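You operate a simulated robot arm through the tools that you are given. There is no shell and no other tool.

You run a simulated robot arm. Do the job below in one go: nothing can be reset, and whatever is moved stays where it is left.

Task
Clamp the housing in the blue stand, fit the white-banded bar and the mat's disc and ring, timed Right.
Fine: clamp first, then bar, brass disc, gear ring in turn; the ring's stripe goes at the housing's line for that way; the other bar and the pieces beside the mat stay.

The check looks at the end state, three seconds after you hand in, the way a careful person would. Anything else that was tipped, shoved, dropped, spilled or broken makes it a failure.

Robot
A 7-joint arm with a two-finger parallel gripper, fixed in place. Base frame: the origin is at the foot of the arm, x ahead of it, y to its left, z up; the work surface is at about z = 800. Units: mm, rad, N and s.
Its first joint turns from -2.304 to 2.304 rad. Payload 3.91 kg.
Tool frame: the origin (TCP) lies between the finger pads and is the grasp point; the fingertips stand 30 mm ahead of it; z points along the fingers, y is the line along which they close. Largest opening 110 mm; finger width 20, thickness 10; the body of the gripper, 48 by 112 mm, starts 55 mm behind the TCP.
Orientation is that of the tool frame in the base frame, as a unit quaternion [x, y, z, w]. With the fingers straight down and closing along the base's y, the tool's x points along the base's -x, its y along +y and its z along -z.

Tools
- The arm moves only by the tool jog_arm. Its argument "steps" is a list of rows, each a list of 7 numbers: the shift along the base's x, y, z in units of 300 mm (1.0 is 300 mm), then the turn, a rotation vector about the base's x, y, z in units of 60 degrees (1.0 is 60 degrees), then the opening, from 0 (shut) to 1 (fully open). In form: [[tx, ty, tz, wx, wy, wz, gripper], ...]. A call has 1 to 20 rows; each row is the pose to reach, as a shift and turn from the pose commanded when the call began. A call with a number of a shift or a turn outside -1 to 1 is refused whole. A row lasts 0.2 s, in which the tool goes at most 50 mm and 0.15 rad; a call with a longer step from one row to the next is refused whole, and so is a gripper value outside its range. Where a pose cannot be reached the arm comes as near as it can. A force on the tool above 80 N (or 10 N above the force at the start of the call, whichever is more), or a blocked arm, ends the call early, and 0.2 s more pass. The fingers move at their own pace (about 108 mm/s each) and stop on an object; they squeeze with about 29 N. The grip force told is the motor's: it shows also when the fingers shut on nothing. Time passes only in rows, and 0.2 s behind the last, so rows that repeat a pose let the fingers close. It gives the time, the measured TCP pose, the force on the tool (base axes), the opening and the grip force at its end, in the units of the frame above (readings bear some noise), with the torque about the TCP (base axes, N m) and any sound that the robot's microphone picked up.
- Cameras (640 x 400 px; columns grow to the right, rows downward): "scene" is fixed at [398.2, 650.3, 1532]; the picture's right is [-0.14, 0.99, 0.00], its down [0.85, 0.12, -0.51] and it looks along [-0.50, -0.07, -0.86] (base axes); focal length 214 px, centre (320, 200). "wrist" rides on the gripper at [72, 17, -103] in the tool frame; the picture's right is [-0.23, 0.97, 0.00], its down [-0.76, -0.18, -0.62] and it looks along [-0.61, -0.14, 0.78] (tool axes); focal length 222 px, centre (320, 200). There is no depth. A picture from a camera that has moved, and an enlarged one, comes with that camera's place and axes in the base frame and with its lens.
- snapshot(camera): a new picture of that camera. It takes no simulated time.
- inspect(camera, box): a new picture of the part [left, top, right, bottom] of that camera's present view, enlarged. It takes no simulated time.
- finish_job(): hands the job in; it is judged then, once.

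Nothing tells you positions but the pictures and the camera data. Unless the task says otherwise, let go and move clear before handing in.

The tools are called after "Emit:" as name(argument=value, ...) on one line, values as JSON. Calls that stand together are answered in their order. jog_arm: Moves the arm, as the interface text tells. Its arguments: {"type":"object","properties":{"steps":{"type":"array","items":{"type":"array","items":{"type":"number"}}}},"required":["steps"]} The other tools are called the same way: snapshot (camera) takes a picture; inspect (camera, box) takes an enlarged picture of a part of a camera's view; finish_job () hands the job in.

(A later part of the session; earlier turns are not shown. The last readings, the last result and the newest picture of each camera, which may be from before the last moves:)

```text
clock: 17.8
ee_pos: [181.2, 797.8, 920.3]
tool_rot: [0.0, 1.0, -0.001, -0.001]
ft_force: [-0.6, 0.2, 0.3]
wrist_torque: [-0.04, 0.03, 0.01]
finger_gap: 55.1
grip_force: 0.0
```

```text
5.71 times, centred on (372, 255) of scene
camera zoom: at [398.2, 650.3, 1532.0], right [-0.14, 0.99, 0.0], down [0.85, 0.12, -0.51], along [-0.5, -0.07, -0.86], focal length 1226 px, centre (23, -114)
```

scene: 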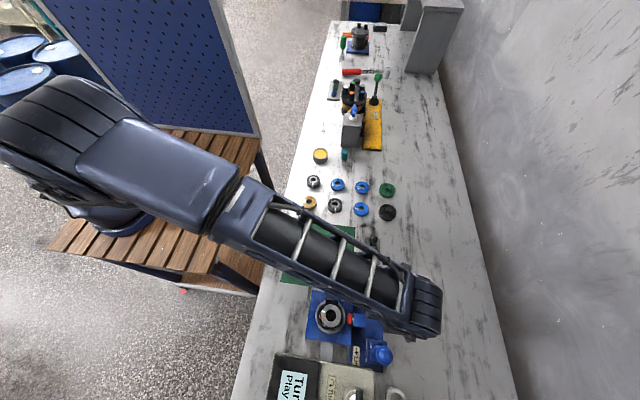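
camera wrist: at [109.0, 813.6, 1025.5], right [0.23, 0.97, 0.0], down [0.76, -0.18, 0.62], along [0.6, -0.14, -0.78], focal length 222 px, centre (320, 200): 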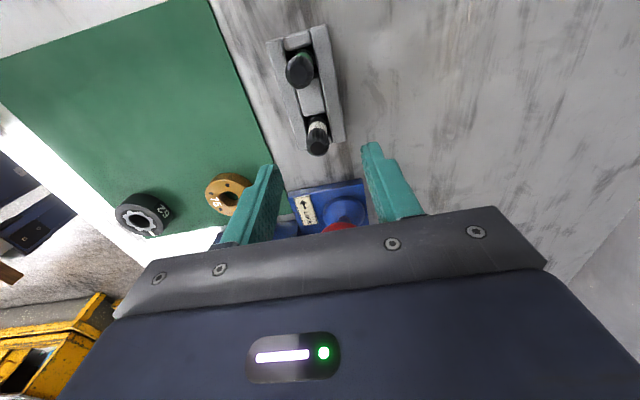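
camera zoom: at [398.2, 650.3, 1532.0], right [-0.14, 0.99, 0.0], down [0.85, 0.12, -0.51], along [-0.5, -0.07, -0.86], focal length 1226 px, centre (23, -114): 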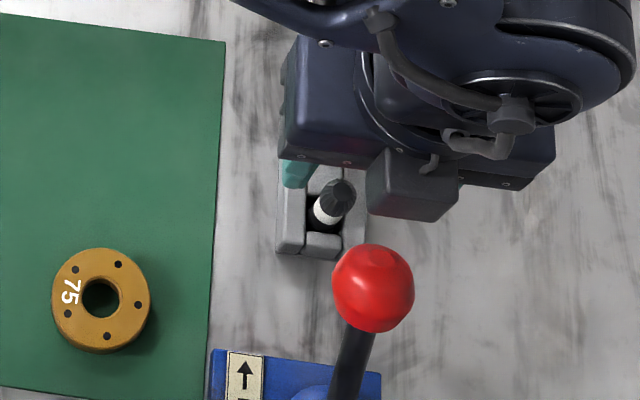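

The bar sits within about 2 mm of centre under the fingers. I'll make a small correction, go down and grip it.

Emit:
jog_arm(steps=[[-0.005, -0.005, -0.04, 0, 0, 0, 0.45], [-0.005, -0.005, -0.1, 0, 0, 0, 0.4], [-0.005, -0.005, -0.16, 0, 0, 0, 0.4], [-0.005, -0.005, -0.16, 0, 0, 0, 0], [-0.005, -0.005, -0.16, 0, 0, 0, 0], [-0.005, -0.005, -0.16, 0, 0, 0, 0]])

Emit:
inspect(camera="wrist", box=[220, 100, 420, 225])

Emit:
inspect(camera="scene", box=[340, 220, 404, 290])

```text
clock: 19.2
ee_pos: [179.6, 795.1, 872.2]
tool_rot: [0.0, 1.0, 0.0, -0.001]
ft_force: [-0.5, -0.1, 0.0]
wrist_torque: [0.0, -0.02, 0.0]
finger_gap: 16.3
grip_force: 28.5
```

```text
3.20 times, centred on (320, 162) of wrist
camera zoom: at [107.9, 811.8, 976.5], right [0.23, 0.97, 0.0], down [0.76, -0.18, 0.62], along [0.61, -0.14, -0.78], focal length 711 px, centre (320, 320)
```

zoom: 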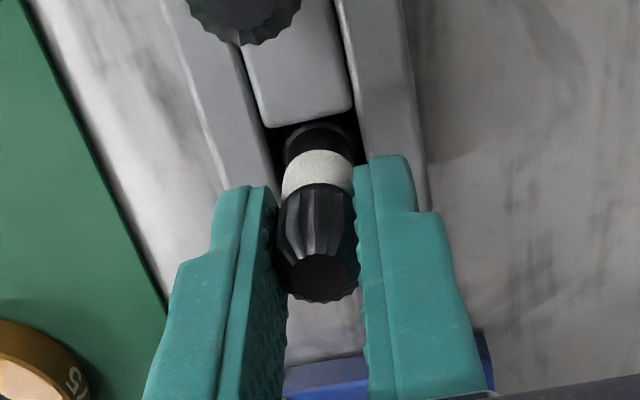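

```text
5.71 times, centred on (372, 255) of scene
camera zoom: at [398.2, 650.3, 1532.0], right [-0.14, 0.99, 0.0], down [0.85, 0.12, -0.51], along [-0.5, -0.07, -0.86], focal length 1226 px, centre (23, -114)
```

zoom: 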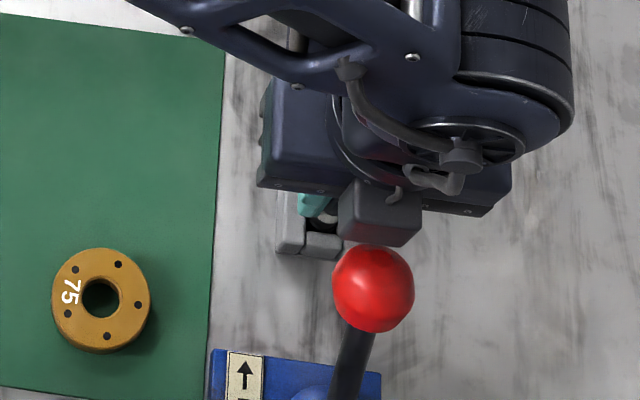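

The bar is gripped with a 16.3 mm gap. I'll lift it straight up out of the rack and check it from both cameras.

Emit:
jog_arm(steps=[[0, 0, 0.05, 0, 0, 0, 0], [0, 0, 0.1, 0, 0, 0, 0], [0, 0, 0.2, 0, 0, 0, 0], [0, 0, 0.3, 0, 0, 0, 0], [0, 0, 0.4, 0, 0, 0, 0], [0, 0, 0.5, 0, 0, 0, 0], [0, 0, 0.6, 0, 0, 0, 0], [0, 0, 0.6, 0, 0, 0, 0]])

Emit:
inspect(camera="wrist", box=[220, 50, 420, 225])

Emit:
snapshot(camera="scene")

```text
clock: 21.0
ee_pos: [178.2, 792.6, 1052.1]
tool_rot: [0.0, 1.0, 0.0, -0.001]
ft_force: [-1.1, -0.1, -1.5]
wrist_torque: [0.03, 0.01, -0.01]
finger_gap: 16.0
grip_force: 28.9
```

```text
2.29 times, centred on (320, 138) of wrist
camera zoom: at [106.2, 809.9, 1156.5], right [0.23, 0.97, 0.0], down [0.76, -0.18, 0.62], along [0.61, -0.14, -0.78], focal length 508 px, centre (320, 343)
```

zoom: 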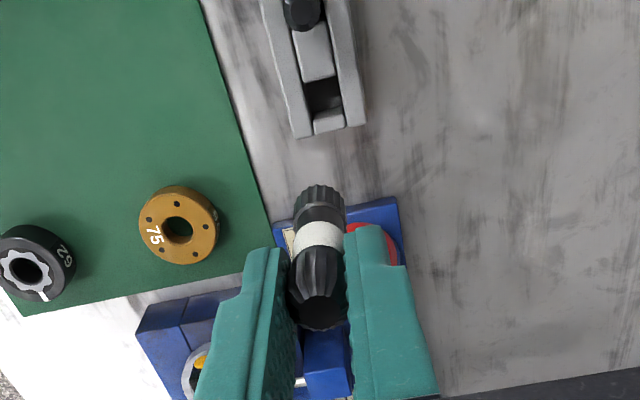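

```text
taken
```

scene: 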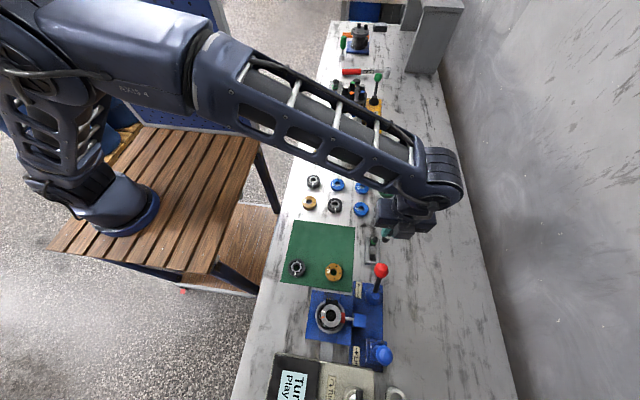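

The bar is out, about 58 mm long with splined ends. I'll look straight down the housing's bore with the scene camera, which sits nearly overhead.

Emit:
inspect(camera="scene", box=[325, 308, 337, 323])

Emit:
inspect(camera="scene", box=[310, 290, 360, 340])

Emit:
inspect(camera="scene", box=[350, 200, 430, 270])

```text
16.00 times, centred on (331, 316) of scene
camera zoom: at [398.2, 650.3, 1532.0], right [-0.14, 0.99, 0.0], down [0.85, 0.12, -0.51], along [-0.5, -0.07, -0.86], focal length 3432 px, centre (144, -1648)
```

zoom: 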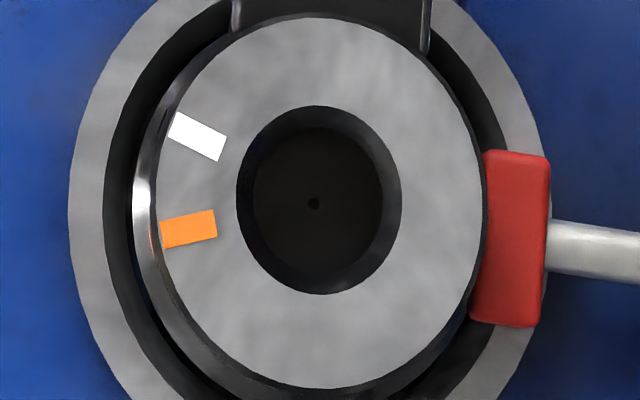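

```text
8.00 times, centred on (335, 315) of scene
camera zoom: at [398.2, 650.3, 1532.0], right [-0.14, 0.99, 0.0], down [0.85, 0.12, -0.51], along [-0.5, -0.07, -0.86], focal length 1716 px, centre (200, -720)
```

zoom: 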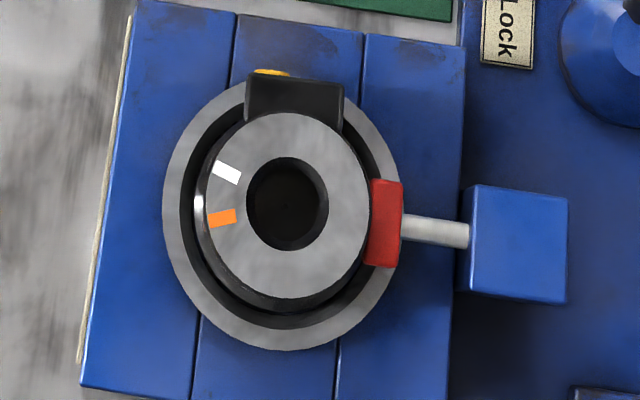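

```text
5.71 times, centred on (390, 235) of scene
camera zoom: at [398.2, 650.3, 1532.0], right [-0.14, 0.99, 0.0], down [0.85, 0.12, -0.51], along [-0.5, -0.07, -0.86], focal length 1226 px, centre (-80, 0)
```

zoom: 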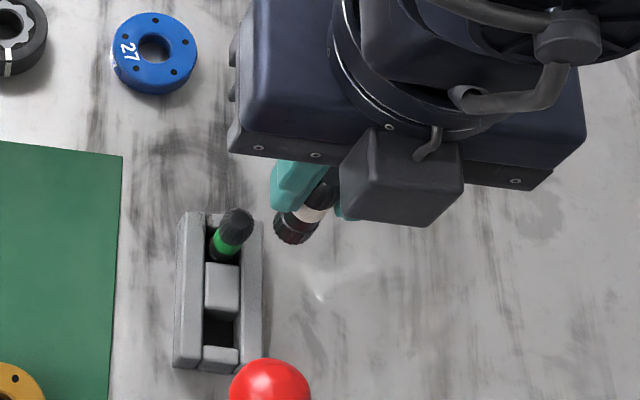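

The bore has a chamfered mouth, centred at about (370, 675.5). I'll carry the bar above it and compare the two in the wrist picture.

Emit:
jog_arm(steps=[[0.1, -0.06, 0, 0, 0, 0, 0], [0.2, -0.12, 0, 0, 0, 0, 0], [0.3, -0.18, 0, 0, 0, 0, 0], [0.4, -0.24, 0, 0, 0, 0, 0], [0.5, -0.3, -0.05, 0, 0, 0, 0], [0.58, -0.35, -0.12, 0, 0, 0, 0], [0.645, -0.39, -0.2, 0, 0, 0, 0], [0.645, -0.39, -0.25, 0, 0, 0, 0], [0.645, -0.39, -0.25, 0, 0, 0, 0]])

Emit:
inspect(camera="wrist", box=[220, 100, 420, 225])

Emit:
inspect(camera="scene", box=[300, 275, 364, 345])

```text
clock: 23.0
ee_pos: [374.9, 675.3, 978.2]
tool_rot: [0.001, 1.0, -0.001, -0.001]
ft_force: [-0.5, 0.0, -1.2]
wrist_torque: [0.0, 0.02, 0.02]
finger_gap: 16.0
grip_force: 28.6
```

```text
3.20 times, centred on (320, 162) of wrist
camera zoom: at [302.8, 692.1, 1082.3], right [0.23, 0.97, 0.0], down [0.76, -0.18, 0.62], along [0.6, -0.14, -0.78], focal length 711 px, centre (320, 320)
```

zoom: 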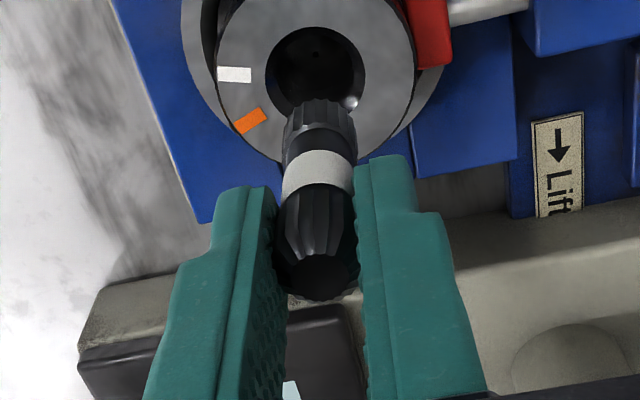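

```text
5.71 times, centred on (332, 310) of scene
camera zoom: at [398.2, 650.3, 1532.0], right [-0.14, 0.99, 0.0], down [0.85, 0.12, -0.51], along [-0.5, -0.07, -0.86], focal length 1226 px, centre (251, -429)
```

zoom: 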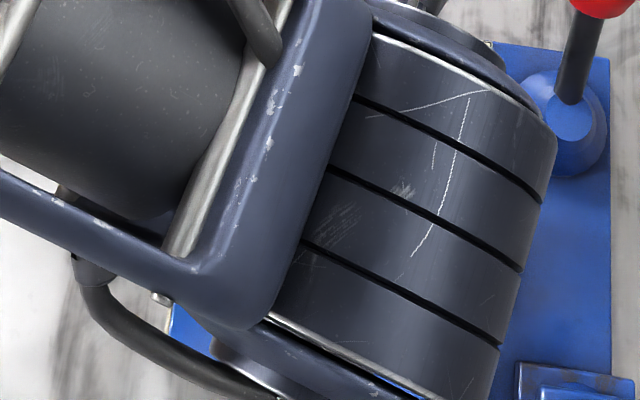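

The bar and bore agree in y, and the bar is about 2 mm too far in +x. I'll correct that, lower to just above the mouth and compare again.

Emit:
jog_arm(steps=[[-0.007, 0, -0.03, 0, 0, 0, 0], [-0.007, 0, -0.06, 0, 0, 0, 0], [-0.007, 0, -0.06, 0, 0, 0, 0]])

Emit:
inspect(camera="wrist", box=[260, 90, 380, 165])

Emit:
inspect(camera="scene", box=[300, 275, 364, 345])

```text
clock: 23.8
ee_pos: [372.2, 676.3, 961.0]
tool_rot: [0.0, 1.0, 0.0, -0.001]
ft_force: [-0.6, 0.2, -1.0]
wrist_torque: [-0.04, 0.02, -0.01]
finger_gap: 16.0
grip_force: 28.8
```

```text
5.33 times, centred on (320, 128) of wrist
camera zoom: at [300.0, 693.0, 1064.4], right [0.23, 0.97, 0.0], down [0.76, -0.18, 0.62], along [0.61, -0.14, -0.78], focal length 1185 px, centre (320, 587)
```

zoom: 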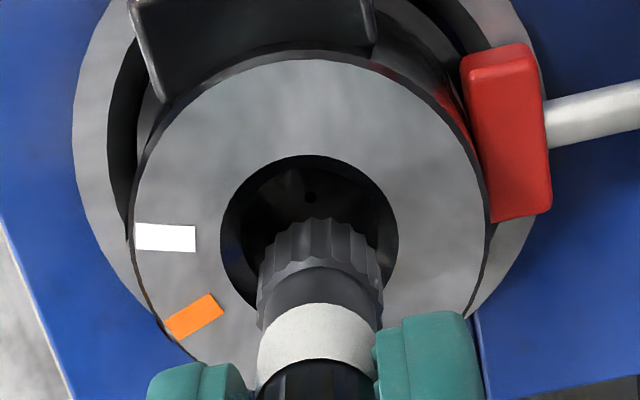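

```text
5.71 times, centred on (332, 310) of scene
camera zoom: at [398.2, 650.3, 1532.0], right [-0.14, 0.99, 0.0], down [0.85, 0.12, -0.51], along [-0.5, -0.07, -0.86], focal length 1226 px, centre (251, -429)
```

zoom: 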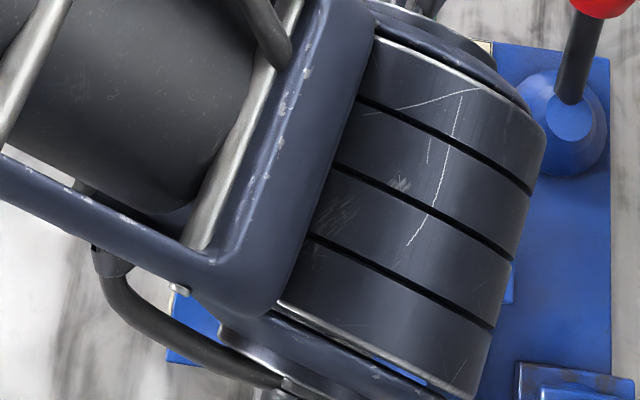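

The bar end, about 17.4 mm across, is roughly 1.5 mm off in y within the 27 mm mouth. I'll correct that and lower slowly into the bore.

Emit:
jog_arm(steps=[[0, -0.005, 0, 0, 0, 0, 0], [0, -0.005, -0.015, 0, 0, 0, 0], [0, -0.005, -0.03, 0, 0, 0, 0], [0, -0.005, -0.045, 0, 0, 0, 0], [0, -0.005, -0.06, 0, 0, 0, 0], [0, -0.005, -0.07, 0, 0, 0, 0]])

Emit:
inspect(camera="wrist", box=[260, 90, 380, 165])

```text
clock: 25.2
ee_pos: [371.9, 674.6, 939.4]
tool_rot: [0.0, 1.0, 0.0, -0.001]
ft_force: [1.1, -0.6, -0.5]
wrist_torque: [0.04, 0.02, -0.01]
finger_gap: 16.1
grip_force: 28.8
```

```text
5.33 times, centred on (320, 128) of wrist
camera zoom: at [299.3, 691.8, 1043.0], right [0.23, 0.97, 0.0], down [0.76, -0.18, 0.62], along [0.61, -0.14, -0.78], focal length 1185 px, centre (320, 587)
```

zoom: 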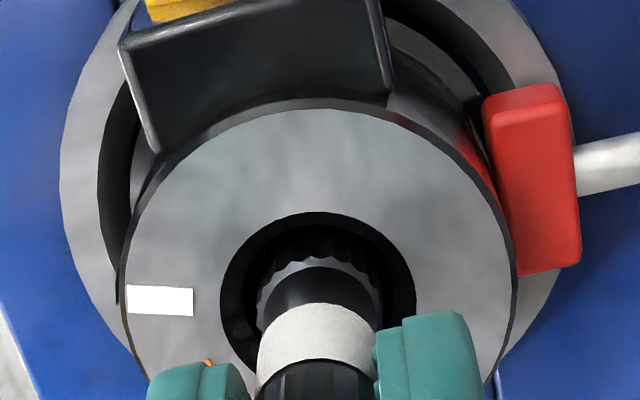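

The bar is in the mouth and centred, and contact force is near zero. I'll keep lowering.

Emit:
jog_arm(steps=[[0, 0, -0.012, 0, 0, 0, 0], [0, 0, -0.024, 0, 0, 0, 0], [0, 0, -0.036, 0, 0, 0, 0], [0, 0, -0.048, 0, 0, 0, 0]])

Emit:
inspect(camera="wrist", box=[260, 90, 380, 225])

```text
clock: 26.2
ee_pos: [372.2, 674.1, 925.3]
tool_rot: [0.0, 1.0, 0.0, -0.002]
ft_force: [1.0, 2.7, 22.5]
wrist_torque: [0.11, -0.02, 0.04]
finger_gap: 16.6
grip_force: 28.7
```

```text
2.96 times, centred on (320, 158) of wrist
camera zoom: at [299.7, 691.1, 1028.8], right [0.23, 0.97, 0.0], down [0.76, -0.18, 0.62], along [0.61, -0.14, -0.78], focal length 658 px, centre (320, 326)
```

zoom: 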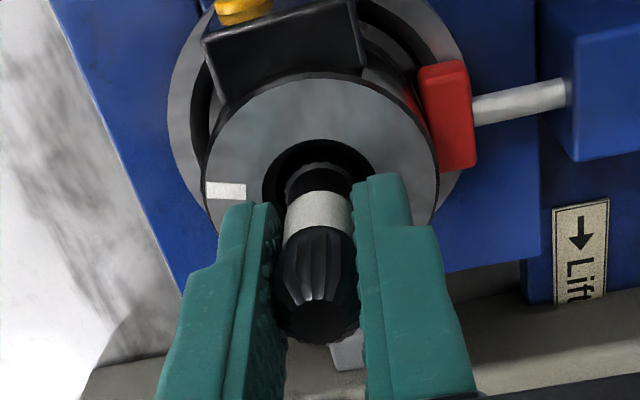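

There's a 22 N upward force with the bar about 25 mm deep, so it has either bottomed or is resting on a spline. I'll turn it slowly while pressing lightly to see whether it drops further.

Emit:
jog_arm(steps=[[0, 0, 0, 0, 0, 0.06, 0], [0, 0, 0, 0, 0, 0.12, 0], [0, 0, 0, 0, 0, 0.18, 0], [0, 0, 0, 0, 0, 0.24, 0], [0, 0, 0, 0, 0, 0.3, 0]])

Emit:
inspect(camera="wrist", box=[260, 90, 380, 225])

```text
clock: 27.4
ee_pos: [371.0, 673.5, 924.2]
tool_rot: [-0.158, 0.988, 0.0, -0.001]
ft_force: [-1.1, -0.7, 17.3]
wrist_torque: [-0.05, 0.09, -0.02]
finger_gap: 16.4
grip_force: 29.5
```

```text
2.96 times, centred on (320, 158) of wrist
camera zoom: at [297.1, 667.6, 1028.6], right [-0.09, 1.0, 0.0], down [0.78, 0.07, 0.62], along [0.62, 0.05, -0.78], focal length 658 px, centre (320, 326)
```

zoom: 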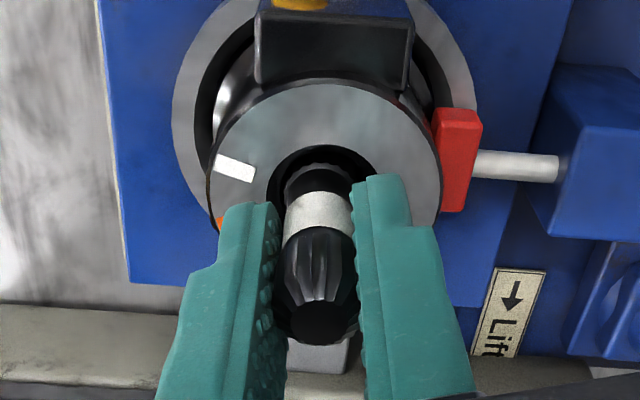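

It turned 18° without resistance or dropping. I'll go another 15° to cover a full tooth pitch, with slightly more press.

Emit:
jog_arm(steps=[[0, 0, -0.003, 0, 0, 0.06, 0], [0, 0, -0.003, 0, 0, 0.12, 0], [0, 0, -0.003, 0, 0, 0.18, 0], [0, 0, -0.003, 0, 0, 0.25, 0]])

Emit:
inspect(camera="wrist", box=[260, 90, 380, 225])

Emit:
inspect(camera="scene", box=[300, 275, 364, 345])

```text
clock: 28.4
ee_pos: [371.8, 673.5, 923.8]
tool_rot: [-0.285, 0.959, 0.0, -0.001]
ft_force: [-2.1, 0.0, 17.6]
wrist_torque: [0.01, 0.11, 0.01]
finger_gap: 16.4
grip_force: 29.4
```

```text
2.96 times, centred on (320, 158) of wrist
camera zoom: at [302.0, 649.1, 1028.2], right [-0.34, 0.94, 0.0], down [0.74, 0.27, 0.62], along [0.58, 0.21, -0.78], focal length 658 px, centre (320, 326)
```

zoom: 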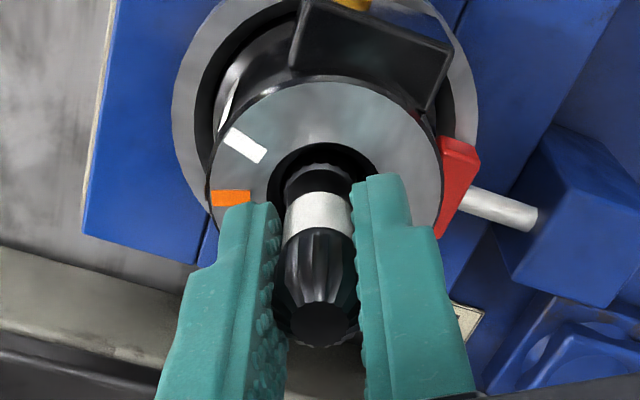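

```text
5.71 times, centred on (332, 310) of scene
camera zoom: at [398.2, 650.3, 1532.0], right [-0.14, 0.99, 0.0], down [0.85, 0.12, -0.51], along [-0.5, -0.07, -0.86], focal length 1226 px, centre (251, -429)
```

zoom: 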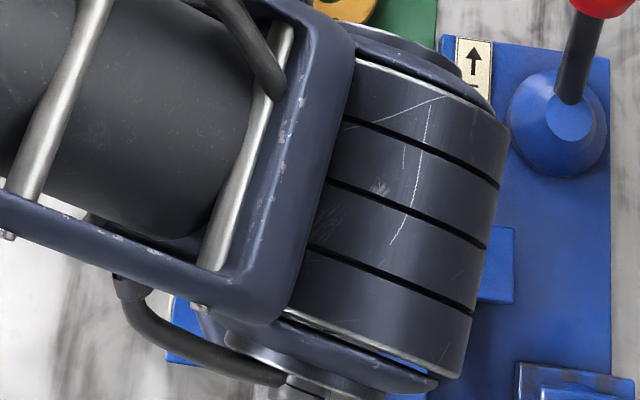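

The bar feels bottomed: there's steady light force, no torque and about 25 mm of depth. I'll open the fingers slightly and see how it stands.

Emit:
jog_arm(steps=[[0, 0, 0.004, 0, 0, 0, 0.25], [0, 0, 0.004, 0, 0, 0, 0.35], [0, 0, 0.004, 0, 0, 0, 0.35], [0, 0, 0.004, 0, 0, 0, 0.35]])

Emit:
inspect(camera="wrist", box=[260, 90, 380, 225])

```text
clock: 29.4
ee_pos: [372.5, 675.0, 924.7]
tool_rot: [-0.284, 0.959, 0.0, -0.002]
ft_force: [0.5, 0.2, 0.2]
wrist_torque: [-0.01, 0.03, -0.02]
finger_gap: 38.7
grip_force: 0.0
```

```text
2.96 times, centred on (320, 158) of wrist
camera zoom: at [302.3, 649.2, 1029.1], right [-0.34, 0.94, 0.0], down [0.74, 0.27, 0.62], along [0.58, 0.21, -0.78], focal length 658 px, centre (320, 326)
```

zoom: 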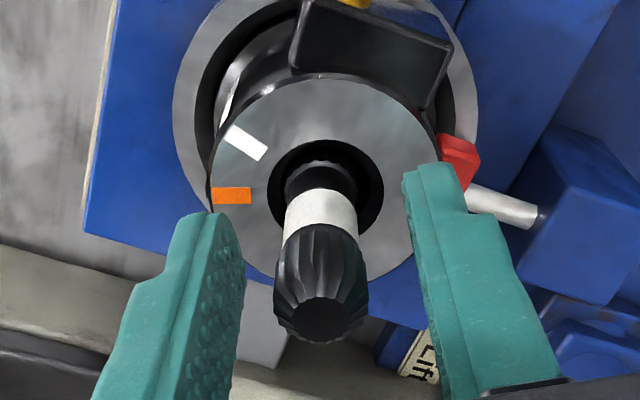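

The bar stands upright in the bore. I'll rise clear toward the mat and check it from above.

Emit:
jog_arm(steps=[[0, 0, 0.05, 0, 0, 0, 0.4], [0, 0, 0.12, 0, 0, 0, 0.5], [0, 0, 0.22, 0, 0, 0, 0.7], [0, 0, 0.35, 0, 0, 0, 0.9], [-0.1, 0, 0.4, 0, 0, 0, 1], [-0.23, 0, 0.4, 0, 0, 0, 1], [-0.36, 0, 0.4, 0, 0, 0, 1], [-0.42, -0.02, 0.4, 0, 0, 0, 1], [-0.42, -0.02, 0.4, 0, 0, 0, 1]])

Emit:
inspect(camera="scene", box=[318, 296, 350, 334])

Emit:
snapshot(camera="scene")

Emit:
snapshot(camera="wrist")

```text
clock: 31.4
ee_pos: [246.6, 668.2, 1042.4]
tool_rot: [-0.284, 0.959, -0.001, -0.001]
ft_force: [-0.5, -0.3, -0.9]
wrist_torque: [-0.03, 0.0, 0.0]
finger_gap: 110.0
grip_force: 0.0
```

```text
10.53 times, centred on (334, 315) of scene
camera zoom: at [398.2, 650.3, 1532.0], right [-0.14, 0.99, 0.0], down [0.85, 0.12, -0.51], along [-0.5, -0.07, -0.86], focal length 2258 px, centre (173, -1010)
```

zoom: 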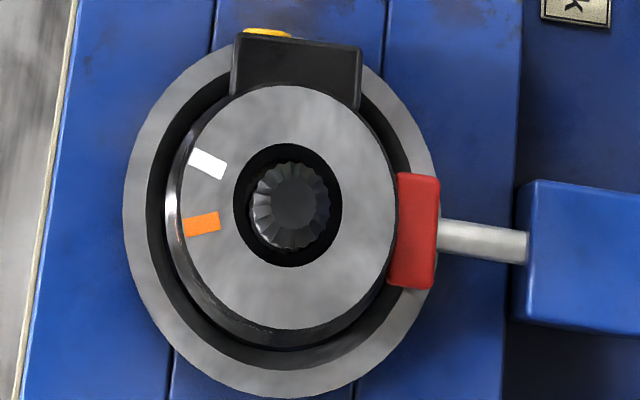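

```text
taken
```

scene: 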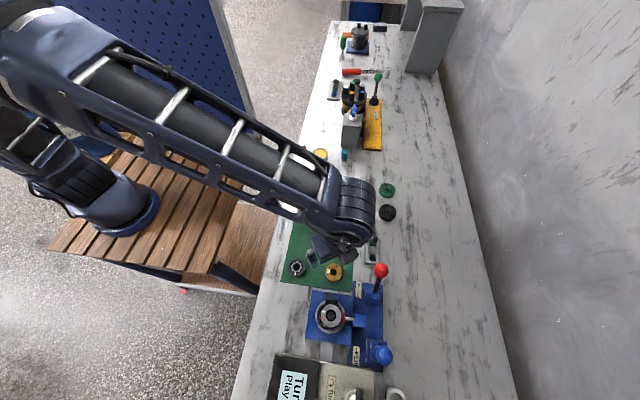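

```text
taken
camera wrist: at [176.1, 643.7, 1147.3], right [-0.34, 0.94, 0.0], down [0.74, 0.27, 0.62], along [0.58, 0.21, -0.78], focal length 222 px, centre (320, 200)
```

wrist: 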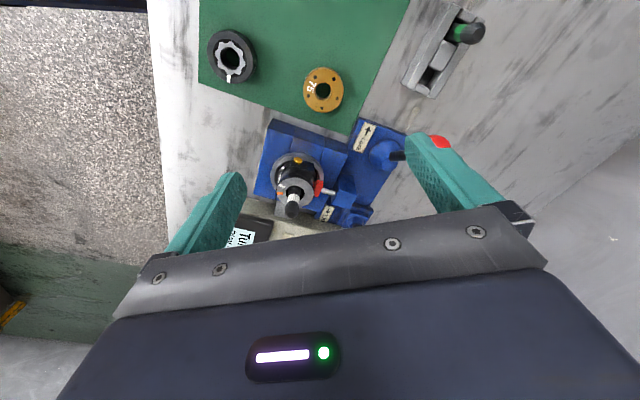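

The bar stands upright and centred in the bore. Now the brass disc: I'll measure it and the ring from both cameras.

Emit:
inspect(camera="wrist", box=[290, 55, 354, 125])

Emit:
inspect(camera="scene", box=[318, 256, 350, 290])

Emit:
inspect(camera="wrist", box=[200, 20, 264, 90])

Emit:
inspect(camera="scene", box=[282, 252, 314, 286])

Emit:
inspect(camera="wrist", box=[255, 145, 355, 220])

```text
5.71 times, centred on (322, 90) of wrist
camera zoom: at [176.1, 643.7, 1147.3], right [-0.34, 0.94, 0.0], down [0.74, 0.27, 0.62], along [0.58, 0.21, -0.78], focal length 1269 px, centre (309, 829)
```

zoom: 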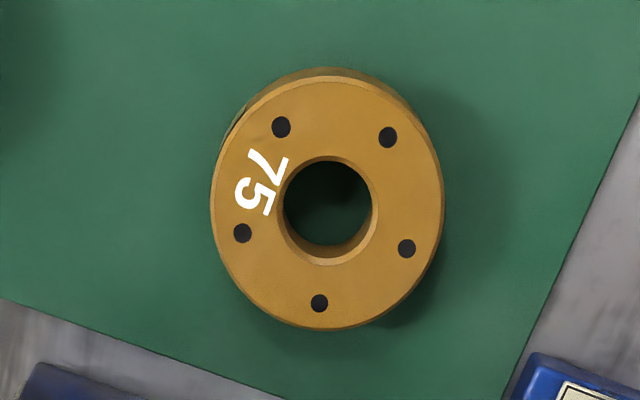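

```text
11.76 times, centred on (334, 273) of scene
camera zoom: at [398.2, 650.3, 1532.0], right [-0.14, 0.99, 0.0], down [0.85, 0.12, -0.51], along [-0.5, -0.07, -0.86], focal length 2523 px, centre (155, -659)
```

zoom: 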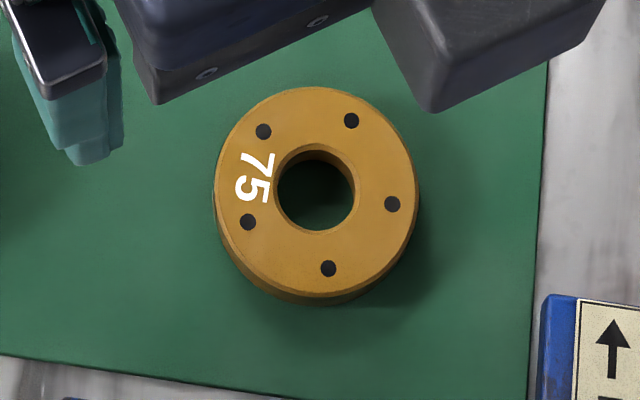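

```text
5.71 times, centred on (232, 55) of wrist
camera zoom: at [176.1, 643.7, 1147.3], right [-0.34, 0.94, 0.0], down [0.74, 0.27, 0.62], along [0.58, 0.21, -0.78], focal length 1269 px, centre (823, 1029)
```

zoom: 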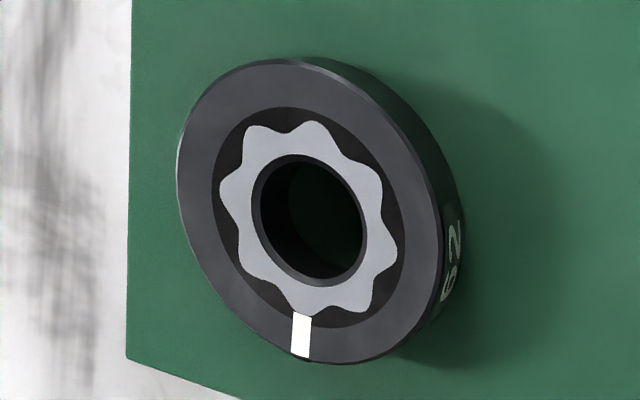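

```text
11.76 times, centred on (298, 269) of scene
camera zoom: at [398.2, 650.3, 1532.0], right [-0.14, 0.99, 0.0], down [0.85, 0.12, -0.51], along [-0.5, -0.07, -0.86], focal length 2523 px, centre (579, -612)
```

zoom: 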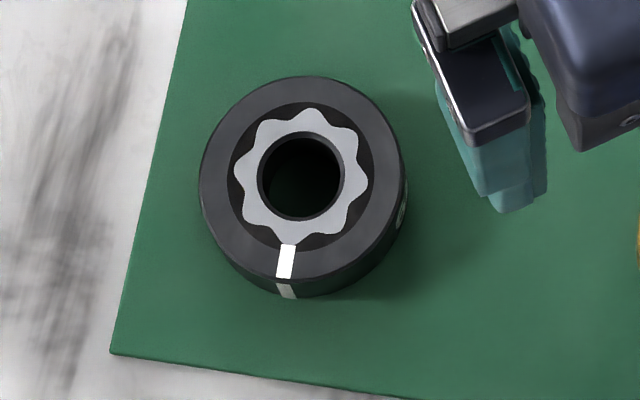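

```text
5.33 times, centred on (305, 182) of wrist
camera zoom: at [176.1, 643.7, 1147.3], right [-0.34, 0.94, 0.0], down [0.74, 0.27, 0.62], along [0.58, 0.21, -0.78], focal length 1185 px, centre (400, 293)
```

zoom: 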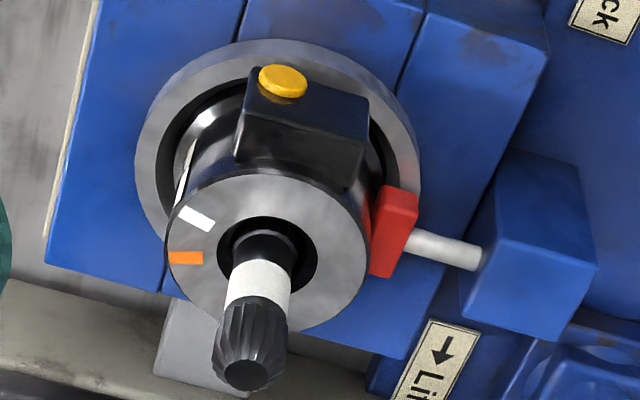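

Measured so far:
- **Brass disc:** centre about (244, 672.7), top z about 817, outer diameter 55 mm, hole about 20 mm.
- **Ring:** centre about (246, 552), stripe pointing along about 0°.
- **Housing white line:** at about -106°.

I'll hover over the disc at a yaw of about 46° and check the centring.

Emit:
jog_arm(steps=[[-0.004, 0.007, -0.1, 0, 0, 0.08, 1], [-0.008, 0.015, -0.22, 0, 0, 0.16, 1], [-0.008, 0.015, -0.35, 0, 0, 0.217, 1], [-0.008, 0.015, -0.5, 0, 0, 0.217, 1], [-0.008, 0.015, -0.54, 0, 0, 0.217, 0.8], [-0.008, 0.015, -0.54, 0, 0, 0.217, 0.75]])

Emit:
snapshot(camera="wrist")

Emit:
inspect(camera="wrist", box=[240, 100, 400, 200])

Emit:
inspect(camera="scene", box=[300, 230, 400, 300])

```text
clock: 32.8
ee_pos: [243.3, 673.5, 883.1]
tool_rot: [-0.391, 0.92, -0.001, -0.001]
ft_force: [0.4, 0.1, 0.5]
wrist_torque: [-0.02, -0.01, 0.02]
finger_gap: 82.5
grip_force: 0.0
```

```text
taken
camera wrist: at [181.4, 633.0, 987.3], right [-0.54, 0.84, 0.0], down [0.66, 0.43, 0.62], along [0.52, 0.34, -0.78], focal length 222 px, centre (320, 200)
```

wrist: 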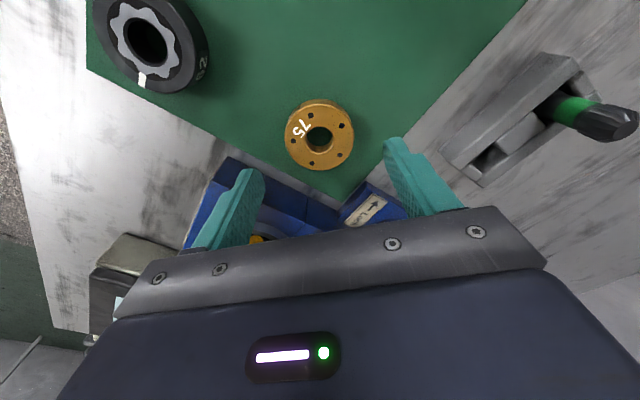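

```text
4.00 times, centred on (320, 150) of wrist
camera zoom: at [181.4, 633.0, 987.3], right [-0.54, 0.84, 0.0], down [0.66, 0.43, 0.62], along [0.52, 0.34, -0.78], focal length 888 px, centre (320, 400)
```

zoom: 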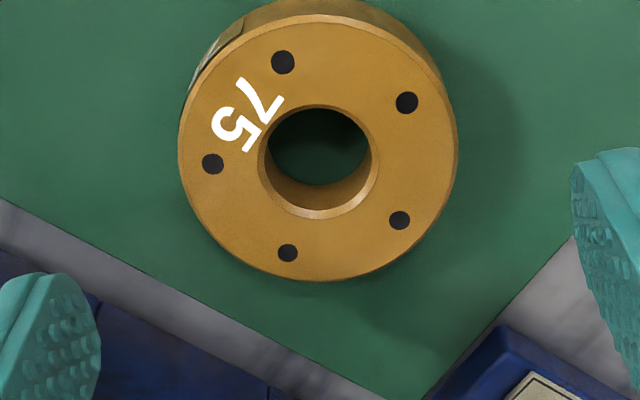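

```text
5.71 times, centred on (350, 265) of scene
camera zoom: at [398.2, 650.3, 1532.0], right [-0.14, 0.99, 0.0], down [0.85, 0.12, -0.51], along [-0.5, -0.07, -0.86], focal length 1226 px, centre (149, -171)
```

zoom: 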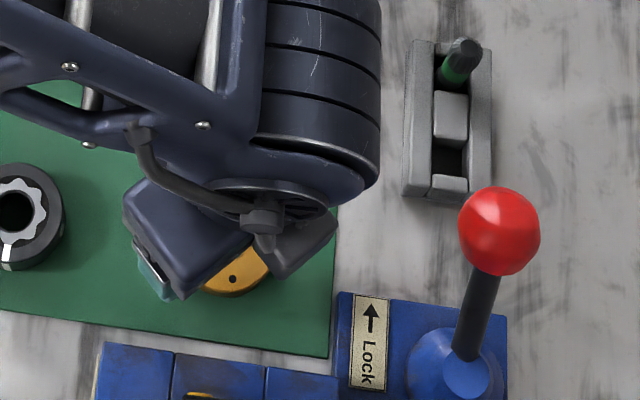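

The disc is centred under the fingers within about 1 mm. I'll go down to grip it just above the mat.

Emit:
jog_arm(steps=[[0, 0, -0.06, 0, 0, 0, 0.75], [0, 0, -0.12, 0, 0, 0, 0.75], [0, 0, -0.157, 0, 0, 0, 0.75], [0, 0, -0.157, 0, 0, 0, 0.6], [0, 0, -0.157, 0, 0, 0, 0.4], [0, 0, -0.157, 0, 0, 0, 0.4], [0, 0, -0.157, 0, 0, 0, 0.4]])

Emit:
inspect(camera="wrist", box=[220, 100, 420, 225])

```text
clock: 34.4
ee_pos: [242.9, 673.2, 836.8]
tool_rot: [-0.391, 0.921, 0.0, 0.0]
ft_force: [-0.1, -0.1, -0.2]
wrist_torque: [0.07, 0.03, 0.02]
finger_gap: 55.3
grip_force: 29.1
```

```text
3.20 times, centred on (320, 162) of wrist
camera zoom: at [181.0, 632.5, 940.3], right [-0.54, 0.84, 0.0], down [0.66, 0.43, 0.62], along [0.52, 0.34, -0.78], focal length 711 px, centre (320, 320)
```

zoom: 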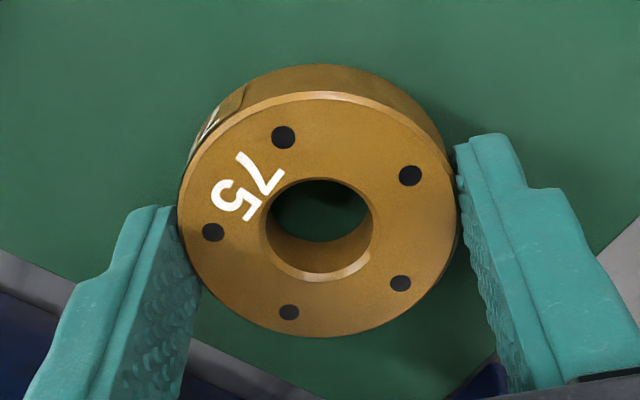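

The disc is gripped at 55.3 mm and centred. I'll lift it and carry it above the bar.

Emit:
jog_arm(steps=[[0, 0, 0.05, 0, 0, 0, 0.4], [0, 0, 0.15, 0, 0, 0, 0.4], [0, 0, 0.3, 0, 0, 0, 0.4], [0, 0, 0.45, 0, 0, 0, 0.4], [0.05, 0.0, 0.5, 0, 0, 0, 0.4], [0.2, 0.004, 0.5, 0, 0, 0, 0.4], [0.35, 0.008, 0.5, 0, 0, 0, 0.4], [0.423, 0.008, 0.5, 0, 0, 0, 0.4], [0.423, 0.008, 0.5, 0, 0, 0, 0.4]])

Emit:
inspect(camera="wrist", box=[220, 60, 420, 225])

Emit:
inspect(camera="scene", box=[290, 260, 380, 345])

```text
clock: 36.4
ee_pos: [371.9, 677.8, 986.0]
tool_rot: [-0.39, 0.921, 0.0, -0.001]
ft_force: [0.4, -0.5, -2.5]
wrist_torque: [-0.01, 0.0, 0.02]
finger_gap: 55.2
grip_force: 28.4
```

```text
2.42 times, centred on (320, 142) of wrist
camera zoom: at [309.3, 636.6, 1090.2], right [-0.54, 0.84, 0.0], down [0.66, 0.43, 0.62], along [0.52, 0.34, -0.78], focal length 538 px, centre (320, 339)
```

zoom: 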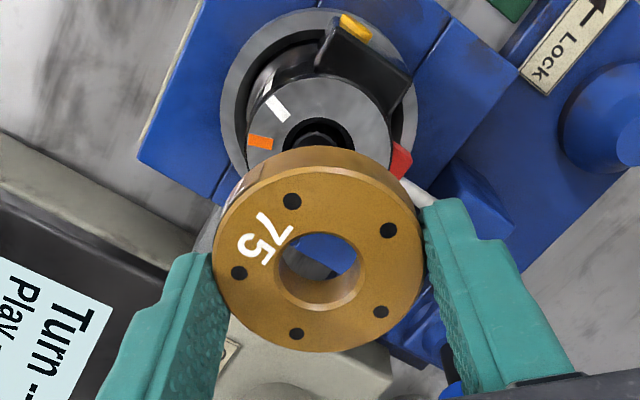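

```text
4.71 times, centred on (335, 302) of scene
camera zoom: at [398.2, 650.3, 1532.0], right [-0.14, 0.99, 0.0], down [0.85, 0.12, -0.51], along [-0.5, -0.07, -0.86], focal length 1009 px, centre (249, -282)
```

zoom: 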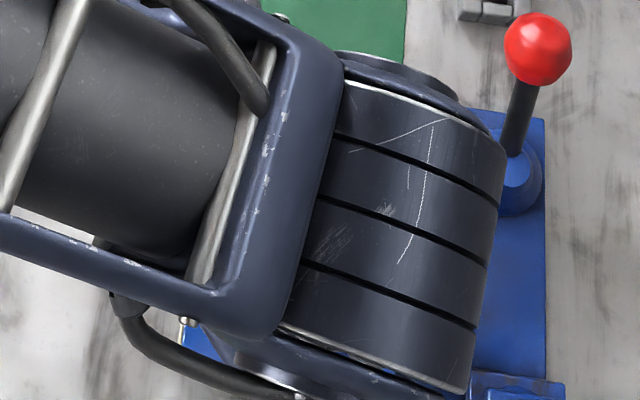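

Both estimates agree that the disc needs a small shift of about (-0.7, -1.6) mm. I'll apply it and lower until the bar's tip shows in the hole.

Emit:
jog_arm(steps=[[-0.0023, -0.0053, 0, 0, 0, 0, 0.4], [-0.0023, -0.0053, -0.04, 0, 0, 0, 0.4], [-0.0023, -0.0053, -0.08, 0, 0, 0, 0.4], [-0.0023, -0.0053, -0.09, 0, 0, 0, 0.4], [-0.0023, -0.0053, -0.09, 0, 0, 0, 0.4]])

Emit:
inspect(camera="wrist", box=[260, 130, 380, 205])

```text
clock: 37.6
ee_pos: [369.2, 673.7, 959.2]
tool_rot: [-0.391, 0.92, 0.0, -0.001]
ft_force: [-0.4, 0.6, -3.2]
wrist_torque: [0.0, -0.02, 0.03]
finger_gap: 55.3
grip_force: 28.9
```

```text
5.33 times, centred on (320, 168) of wrist
camera zoom: at [307.2, 633.9, 1063.2], right [-0.54, 0.84, 0.0], down [0.66, 0.43, 0.62], along [0.52, 0.34, -0.78], focal length 1185 px, centre (320, 373)
```

zoom: 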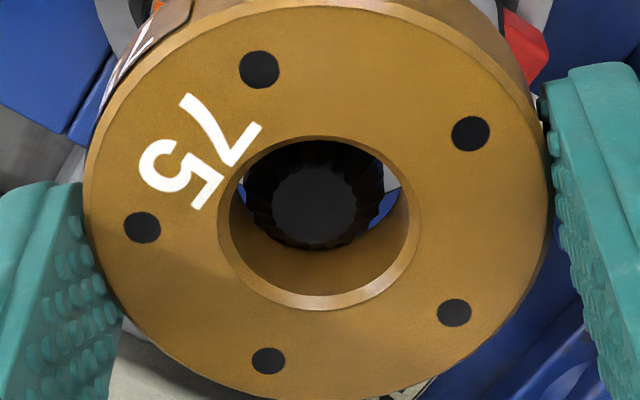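

The bar's tip is visible through the hole, and the disc sits about 3 mm short toward (-x, -y). I'll nudge it by (+2.3, +1.8) mm and look again.

Emit:
jog_arm(steps=[[0.004, 0.003, 0.0, 0, 0, 0, 0.4], [0.0077, 0.006, 0.0, 0, 0, 0, 0.4], [0.0077, 0.006, 0.0, 0, 0, 0, 0.4], [0.0077, 0.006, 0.0, 0, 0, 0, 0.4]])

Emit:
inspect(camera="wrist", box=[260, 130, 380, 205])

```text
clock: 38.6
ee_pos: [371.2, 676.8, 959.6]
tool_rot: [-0.391, 0.92, 0.0, 0.0]
ft_force: [-0.1, 1.0, -2.8]
wrist_torque: [-0.05, 0.0, 0.03]
finger_gap: 55.1
grip_force: 29.2
```

```text
5.33 times, centred on (320, 168) of wrist
camera zoom: at [309.0, 635.5, 1063.0], right [-0.54, 0.84, 0.0], down [0.66, 0.43, 0.62], along [0.52, 0.34, -0.78], focal length 1185 px, centre (320, 373)
```

zoom: 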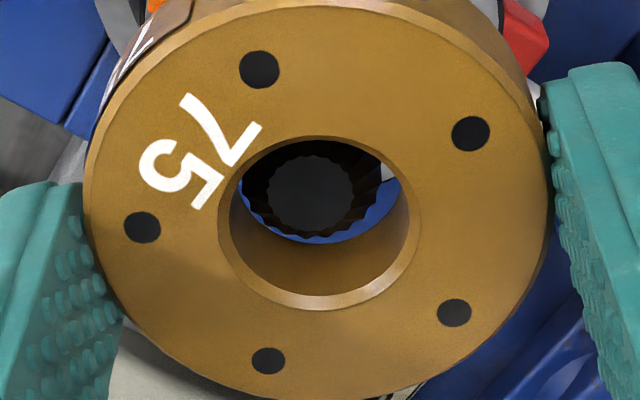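

It's nearly there: the bar sits about 1.4 mm to one side within the hole. One more small nudge, then I'll lower with the force in view.

Emit:
jog_arm(steps=[[0.0043, -0.0023, 0.0, 0, 0, 0, 0.4], [0.0043, -0.0023, 0.0, 0, 0, 0, 0.4], [0.0043, -0.0023, -0.015, 0, 0, 0, 0.4], [0.0043, -0.0023, -0.03, 0, 0, 0, 0.4], [0.0043, -0.0023, -0.03, 0, 0, 0, 0.4]])

Emit:
inspect(camera="wrist", box=[260, 130, 380, 205])

```text
clock: 39.8
ee_pos: [373.0, 675.6, 949.7]
tool_rot: [-0.391, 0.92, -0.001, 0.0]
ft_force: [0.2, -0.2, -1.6]
wrist_torque: [-0.03, 0.01, -0.02]
finger_gap: 55.2
grip_force: 28.9
```

```text
5.33 times, centred on (320, 168) of wrist
camera zoom: at [310.7, 634.8, 1053.9], right [-0.54, 0.84, 0.0], down [0.66, 0.43, 0.62], along [0.52, 0.34, -0.78], focal length 1185 px, centre (320, 373)
```

zoom: 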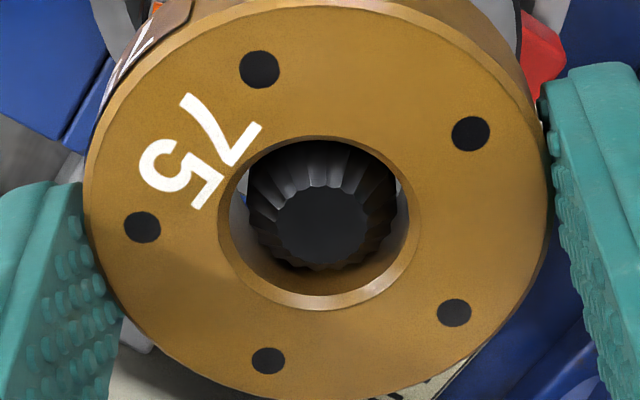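

The bar enters the hole cleanly. I'll continue lowering the disc toward the housing face.

Emit:
jog_arm(steps=[[0, 0, -0.015, 0, 0, 0, 0.4], [0, 0, -0.03, 0, 0, 0, 0.4], [0, 0, -0.045, 0, 0, 0, 0.4], [0, 0, -0.055, 0, 0, 0, 0.4], [0, 0, -0.065, 0, 0, 0, 0.4]])

Emit:
inspect(camera="wrist", box=[240, 100, 400, 205])

```text
clock: 41.0
ee_pos: [372.6, 675.5, 930.0]
tool_rot: [-0.391, 0.92, -0.001, -0.001]
ft_force: [0.2, -0.7, -2.0]
wrist_torque: [0.0, 0.0, 0.02]
finger_gap: 55.5
grip_force: 29.2
```

```text
3.81 times, centred on (320, 152) of wrist
camera zoom: at [310.2, 634.5, 1034.5], right [-0.54, 0.84, 0.0], down [0.66, 0.43, 0.62], along [0.52, 0.34, -0.78], focal length 846 px, centre (320, 381)
```

zoom: 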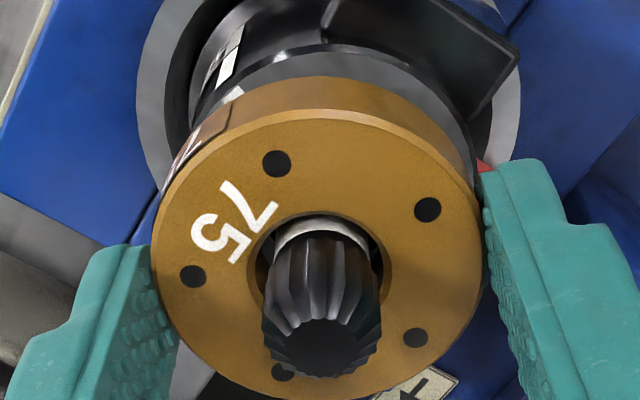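

The disc is around the bar and about 6 mm above the face. I'll ease it toward the housing axis and lower it to contact.

Emit:
jog_arm(steps=[[-0.003, 0.001, -0.006, 0, 0, 0, 0.4], [-0.005, 0.002, -0.012, 0, 0, 0, 0.4], [-0.005, 0.002, -0.017, 0, 0, 0, 0.4], [-0.005, 0.002, -0.02, 0, 0, 0, 0.4]])

Emit:
inspect(camera="wrist", box=[240, 100, 400, 205])

```text
clock: 42.0
ee_pos: [371.7, 675.1, 924.4]
tool_rot: [-0.391, 0.92, -0.001, -0.002]
ft_force: [0.8, -0.3, -1.9]
wrist_torque: [-0.02, 0.0, -0.01]
finger_gap: 55.4
grip_force: 29.2
```

```text
3.81 times, centred on (320, 152) of wrist
camera zoom: at [309.2, 635.5, 1028.4], right [-0.54, 0.84, 0.0], down [0.66, 0.43, 0.62], along [0.52, 0.34, -0.78], focal length 846 px, centre (320, 381)
```

zoom: 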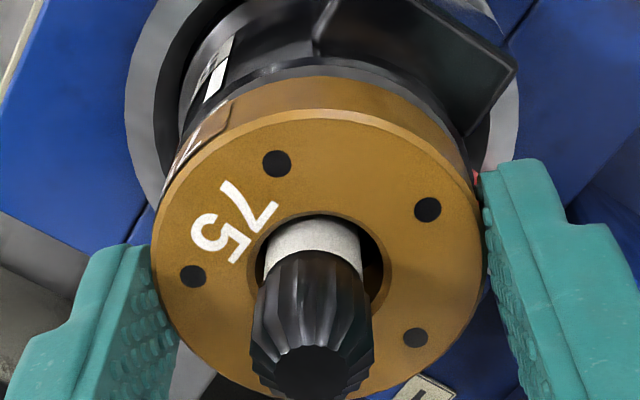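

Still no contact force. I'll lower the last few millimetres in small steps.

Emit:
jog_arm(steps=[[0, 0, -0.005, 0, 0, 0, 0.4], [0, 0, -0.01, 0, 0, 0, 0.4], [0, 0, -0.014, 0, 0, 0, 0.4]])

Emit:
inspect(camera="wrist", box=[240, 100, 400, 205])

```text
clock: 42.8
ee_pos: [371.4, 675.1, 920.8]
tool_rot: [-0.391, 0.92, -0.001, -0.001]
ft_force: [-0.8, -1.8, 8.9]
wrist_torque: [-0.28, 0.19, 0.02]
finger_gap: 55.0
grip_force: 28.7
```

```text
3.81 times, centred on (320, 152) of wrist
camera zoom: at [309.0, 634.9, 1025.3], right [-0.54, 0.84, 0.0], down [0.66, 0.42, 0.62], along [0.52, 0.34, -0.78], focal length 846 px, centre (320, 381)
```

zoom: 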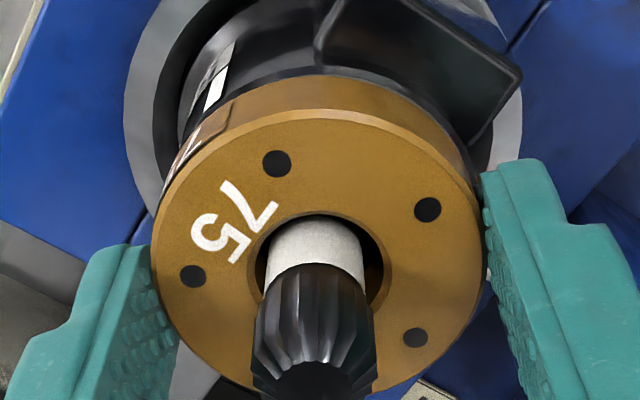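

The disc has touched the face with light contact. I'll release it and rise to look.

Emit:
jog_arm(steps=[[0, 0, 0, 0, 0, 0, 0.55], [0, 0, 0, 0, 0, 0, 0.65], [0, 0, 0, 0, 0, 0, 0.75], [0, 0, 0, 0, 0, 0, 0.75], [0, 0, 0.05, 0, 0, 0, 0.75]])

Emit:
inspect(camera="wrist", box=[240, 80, 400, 205])

```text
clock: 44.0
ee_pos: [371.7, 676.2, 935.6]
tool_rot: [-0.39, 0.921, -0.001, -0.001]
ft_force: [0.4, 0.2, -0.5]
wrist_torque: [-0.01, -0.03, 0.01]
finger_gap: 82.6
grip_force: 0.1
```

```text
3.20 times, centred on (320, 142) of wrist
camera zoom: at [308.8, 635.4, 1039.8], right [-0.54, 0.84, 0.0], down [0.66, 0.43, 0.62], along [0.52, 0.34, -0.78], focal length 711 px, centre (320, 384)
```

zoom: 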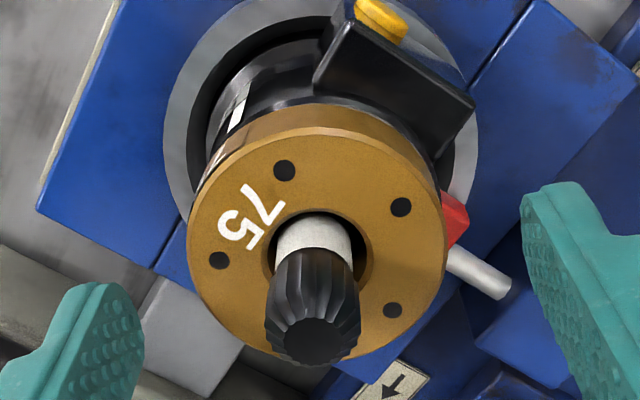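

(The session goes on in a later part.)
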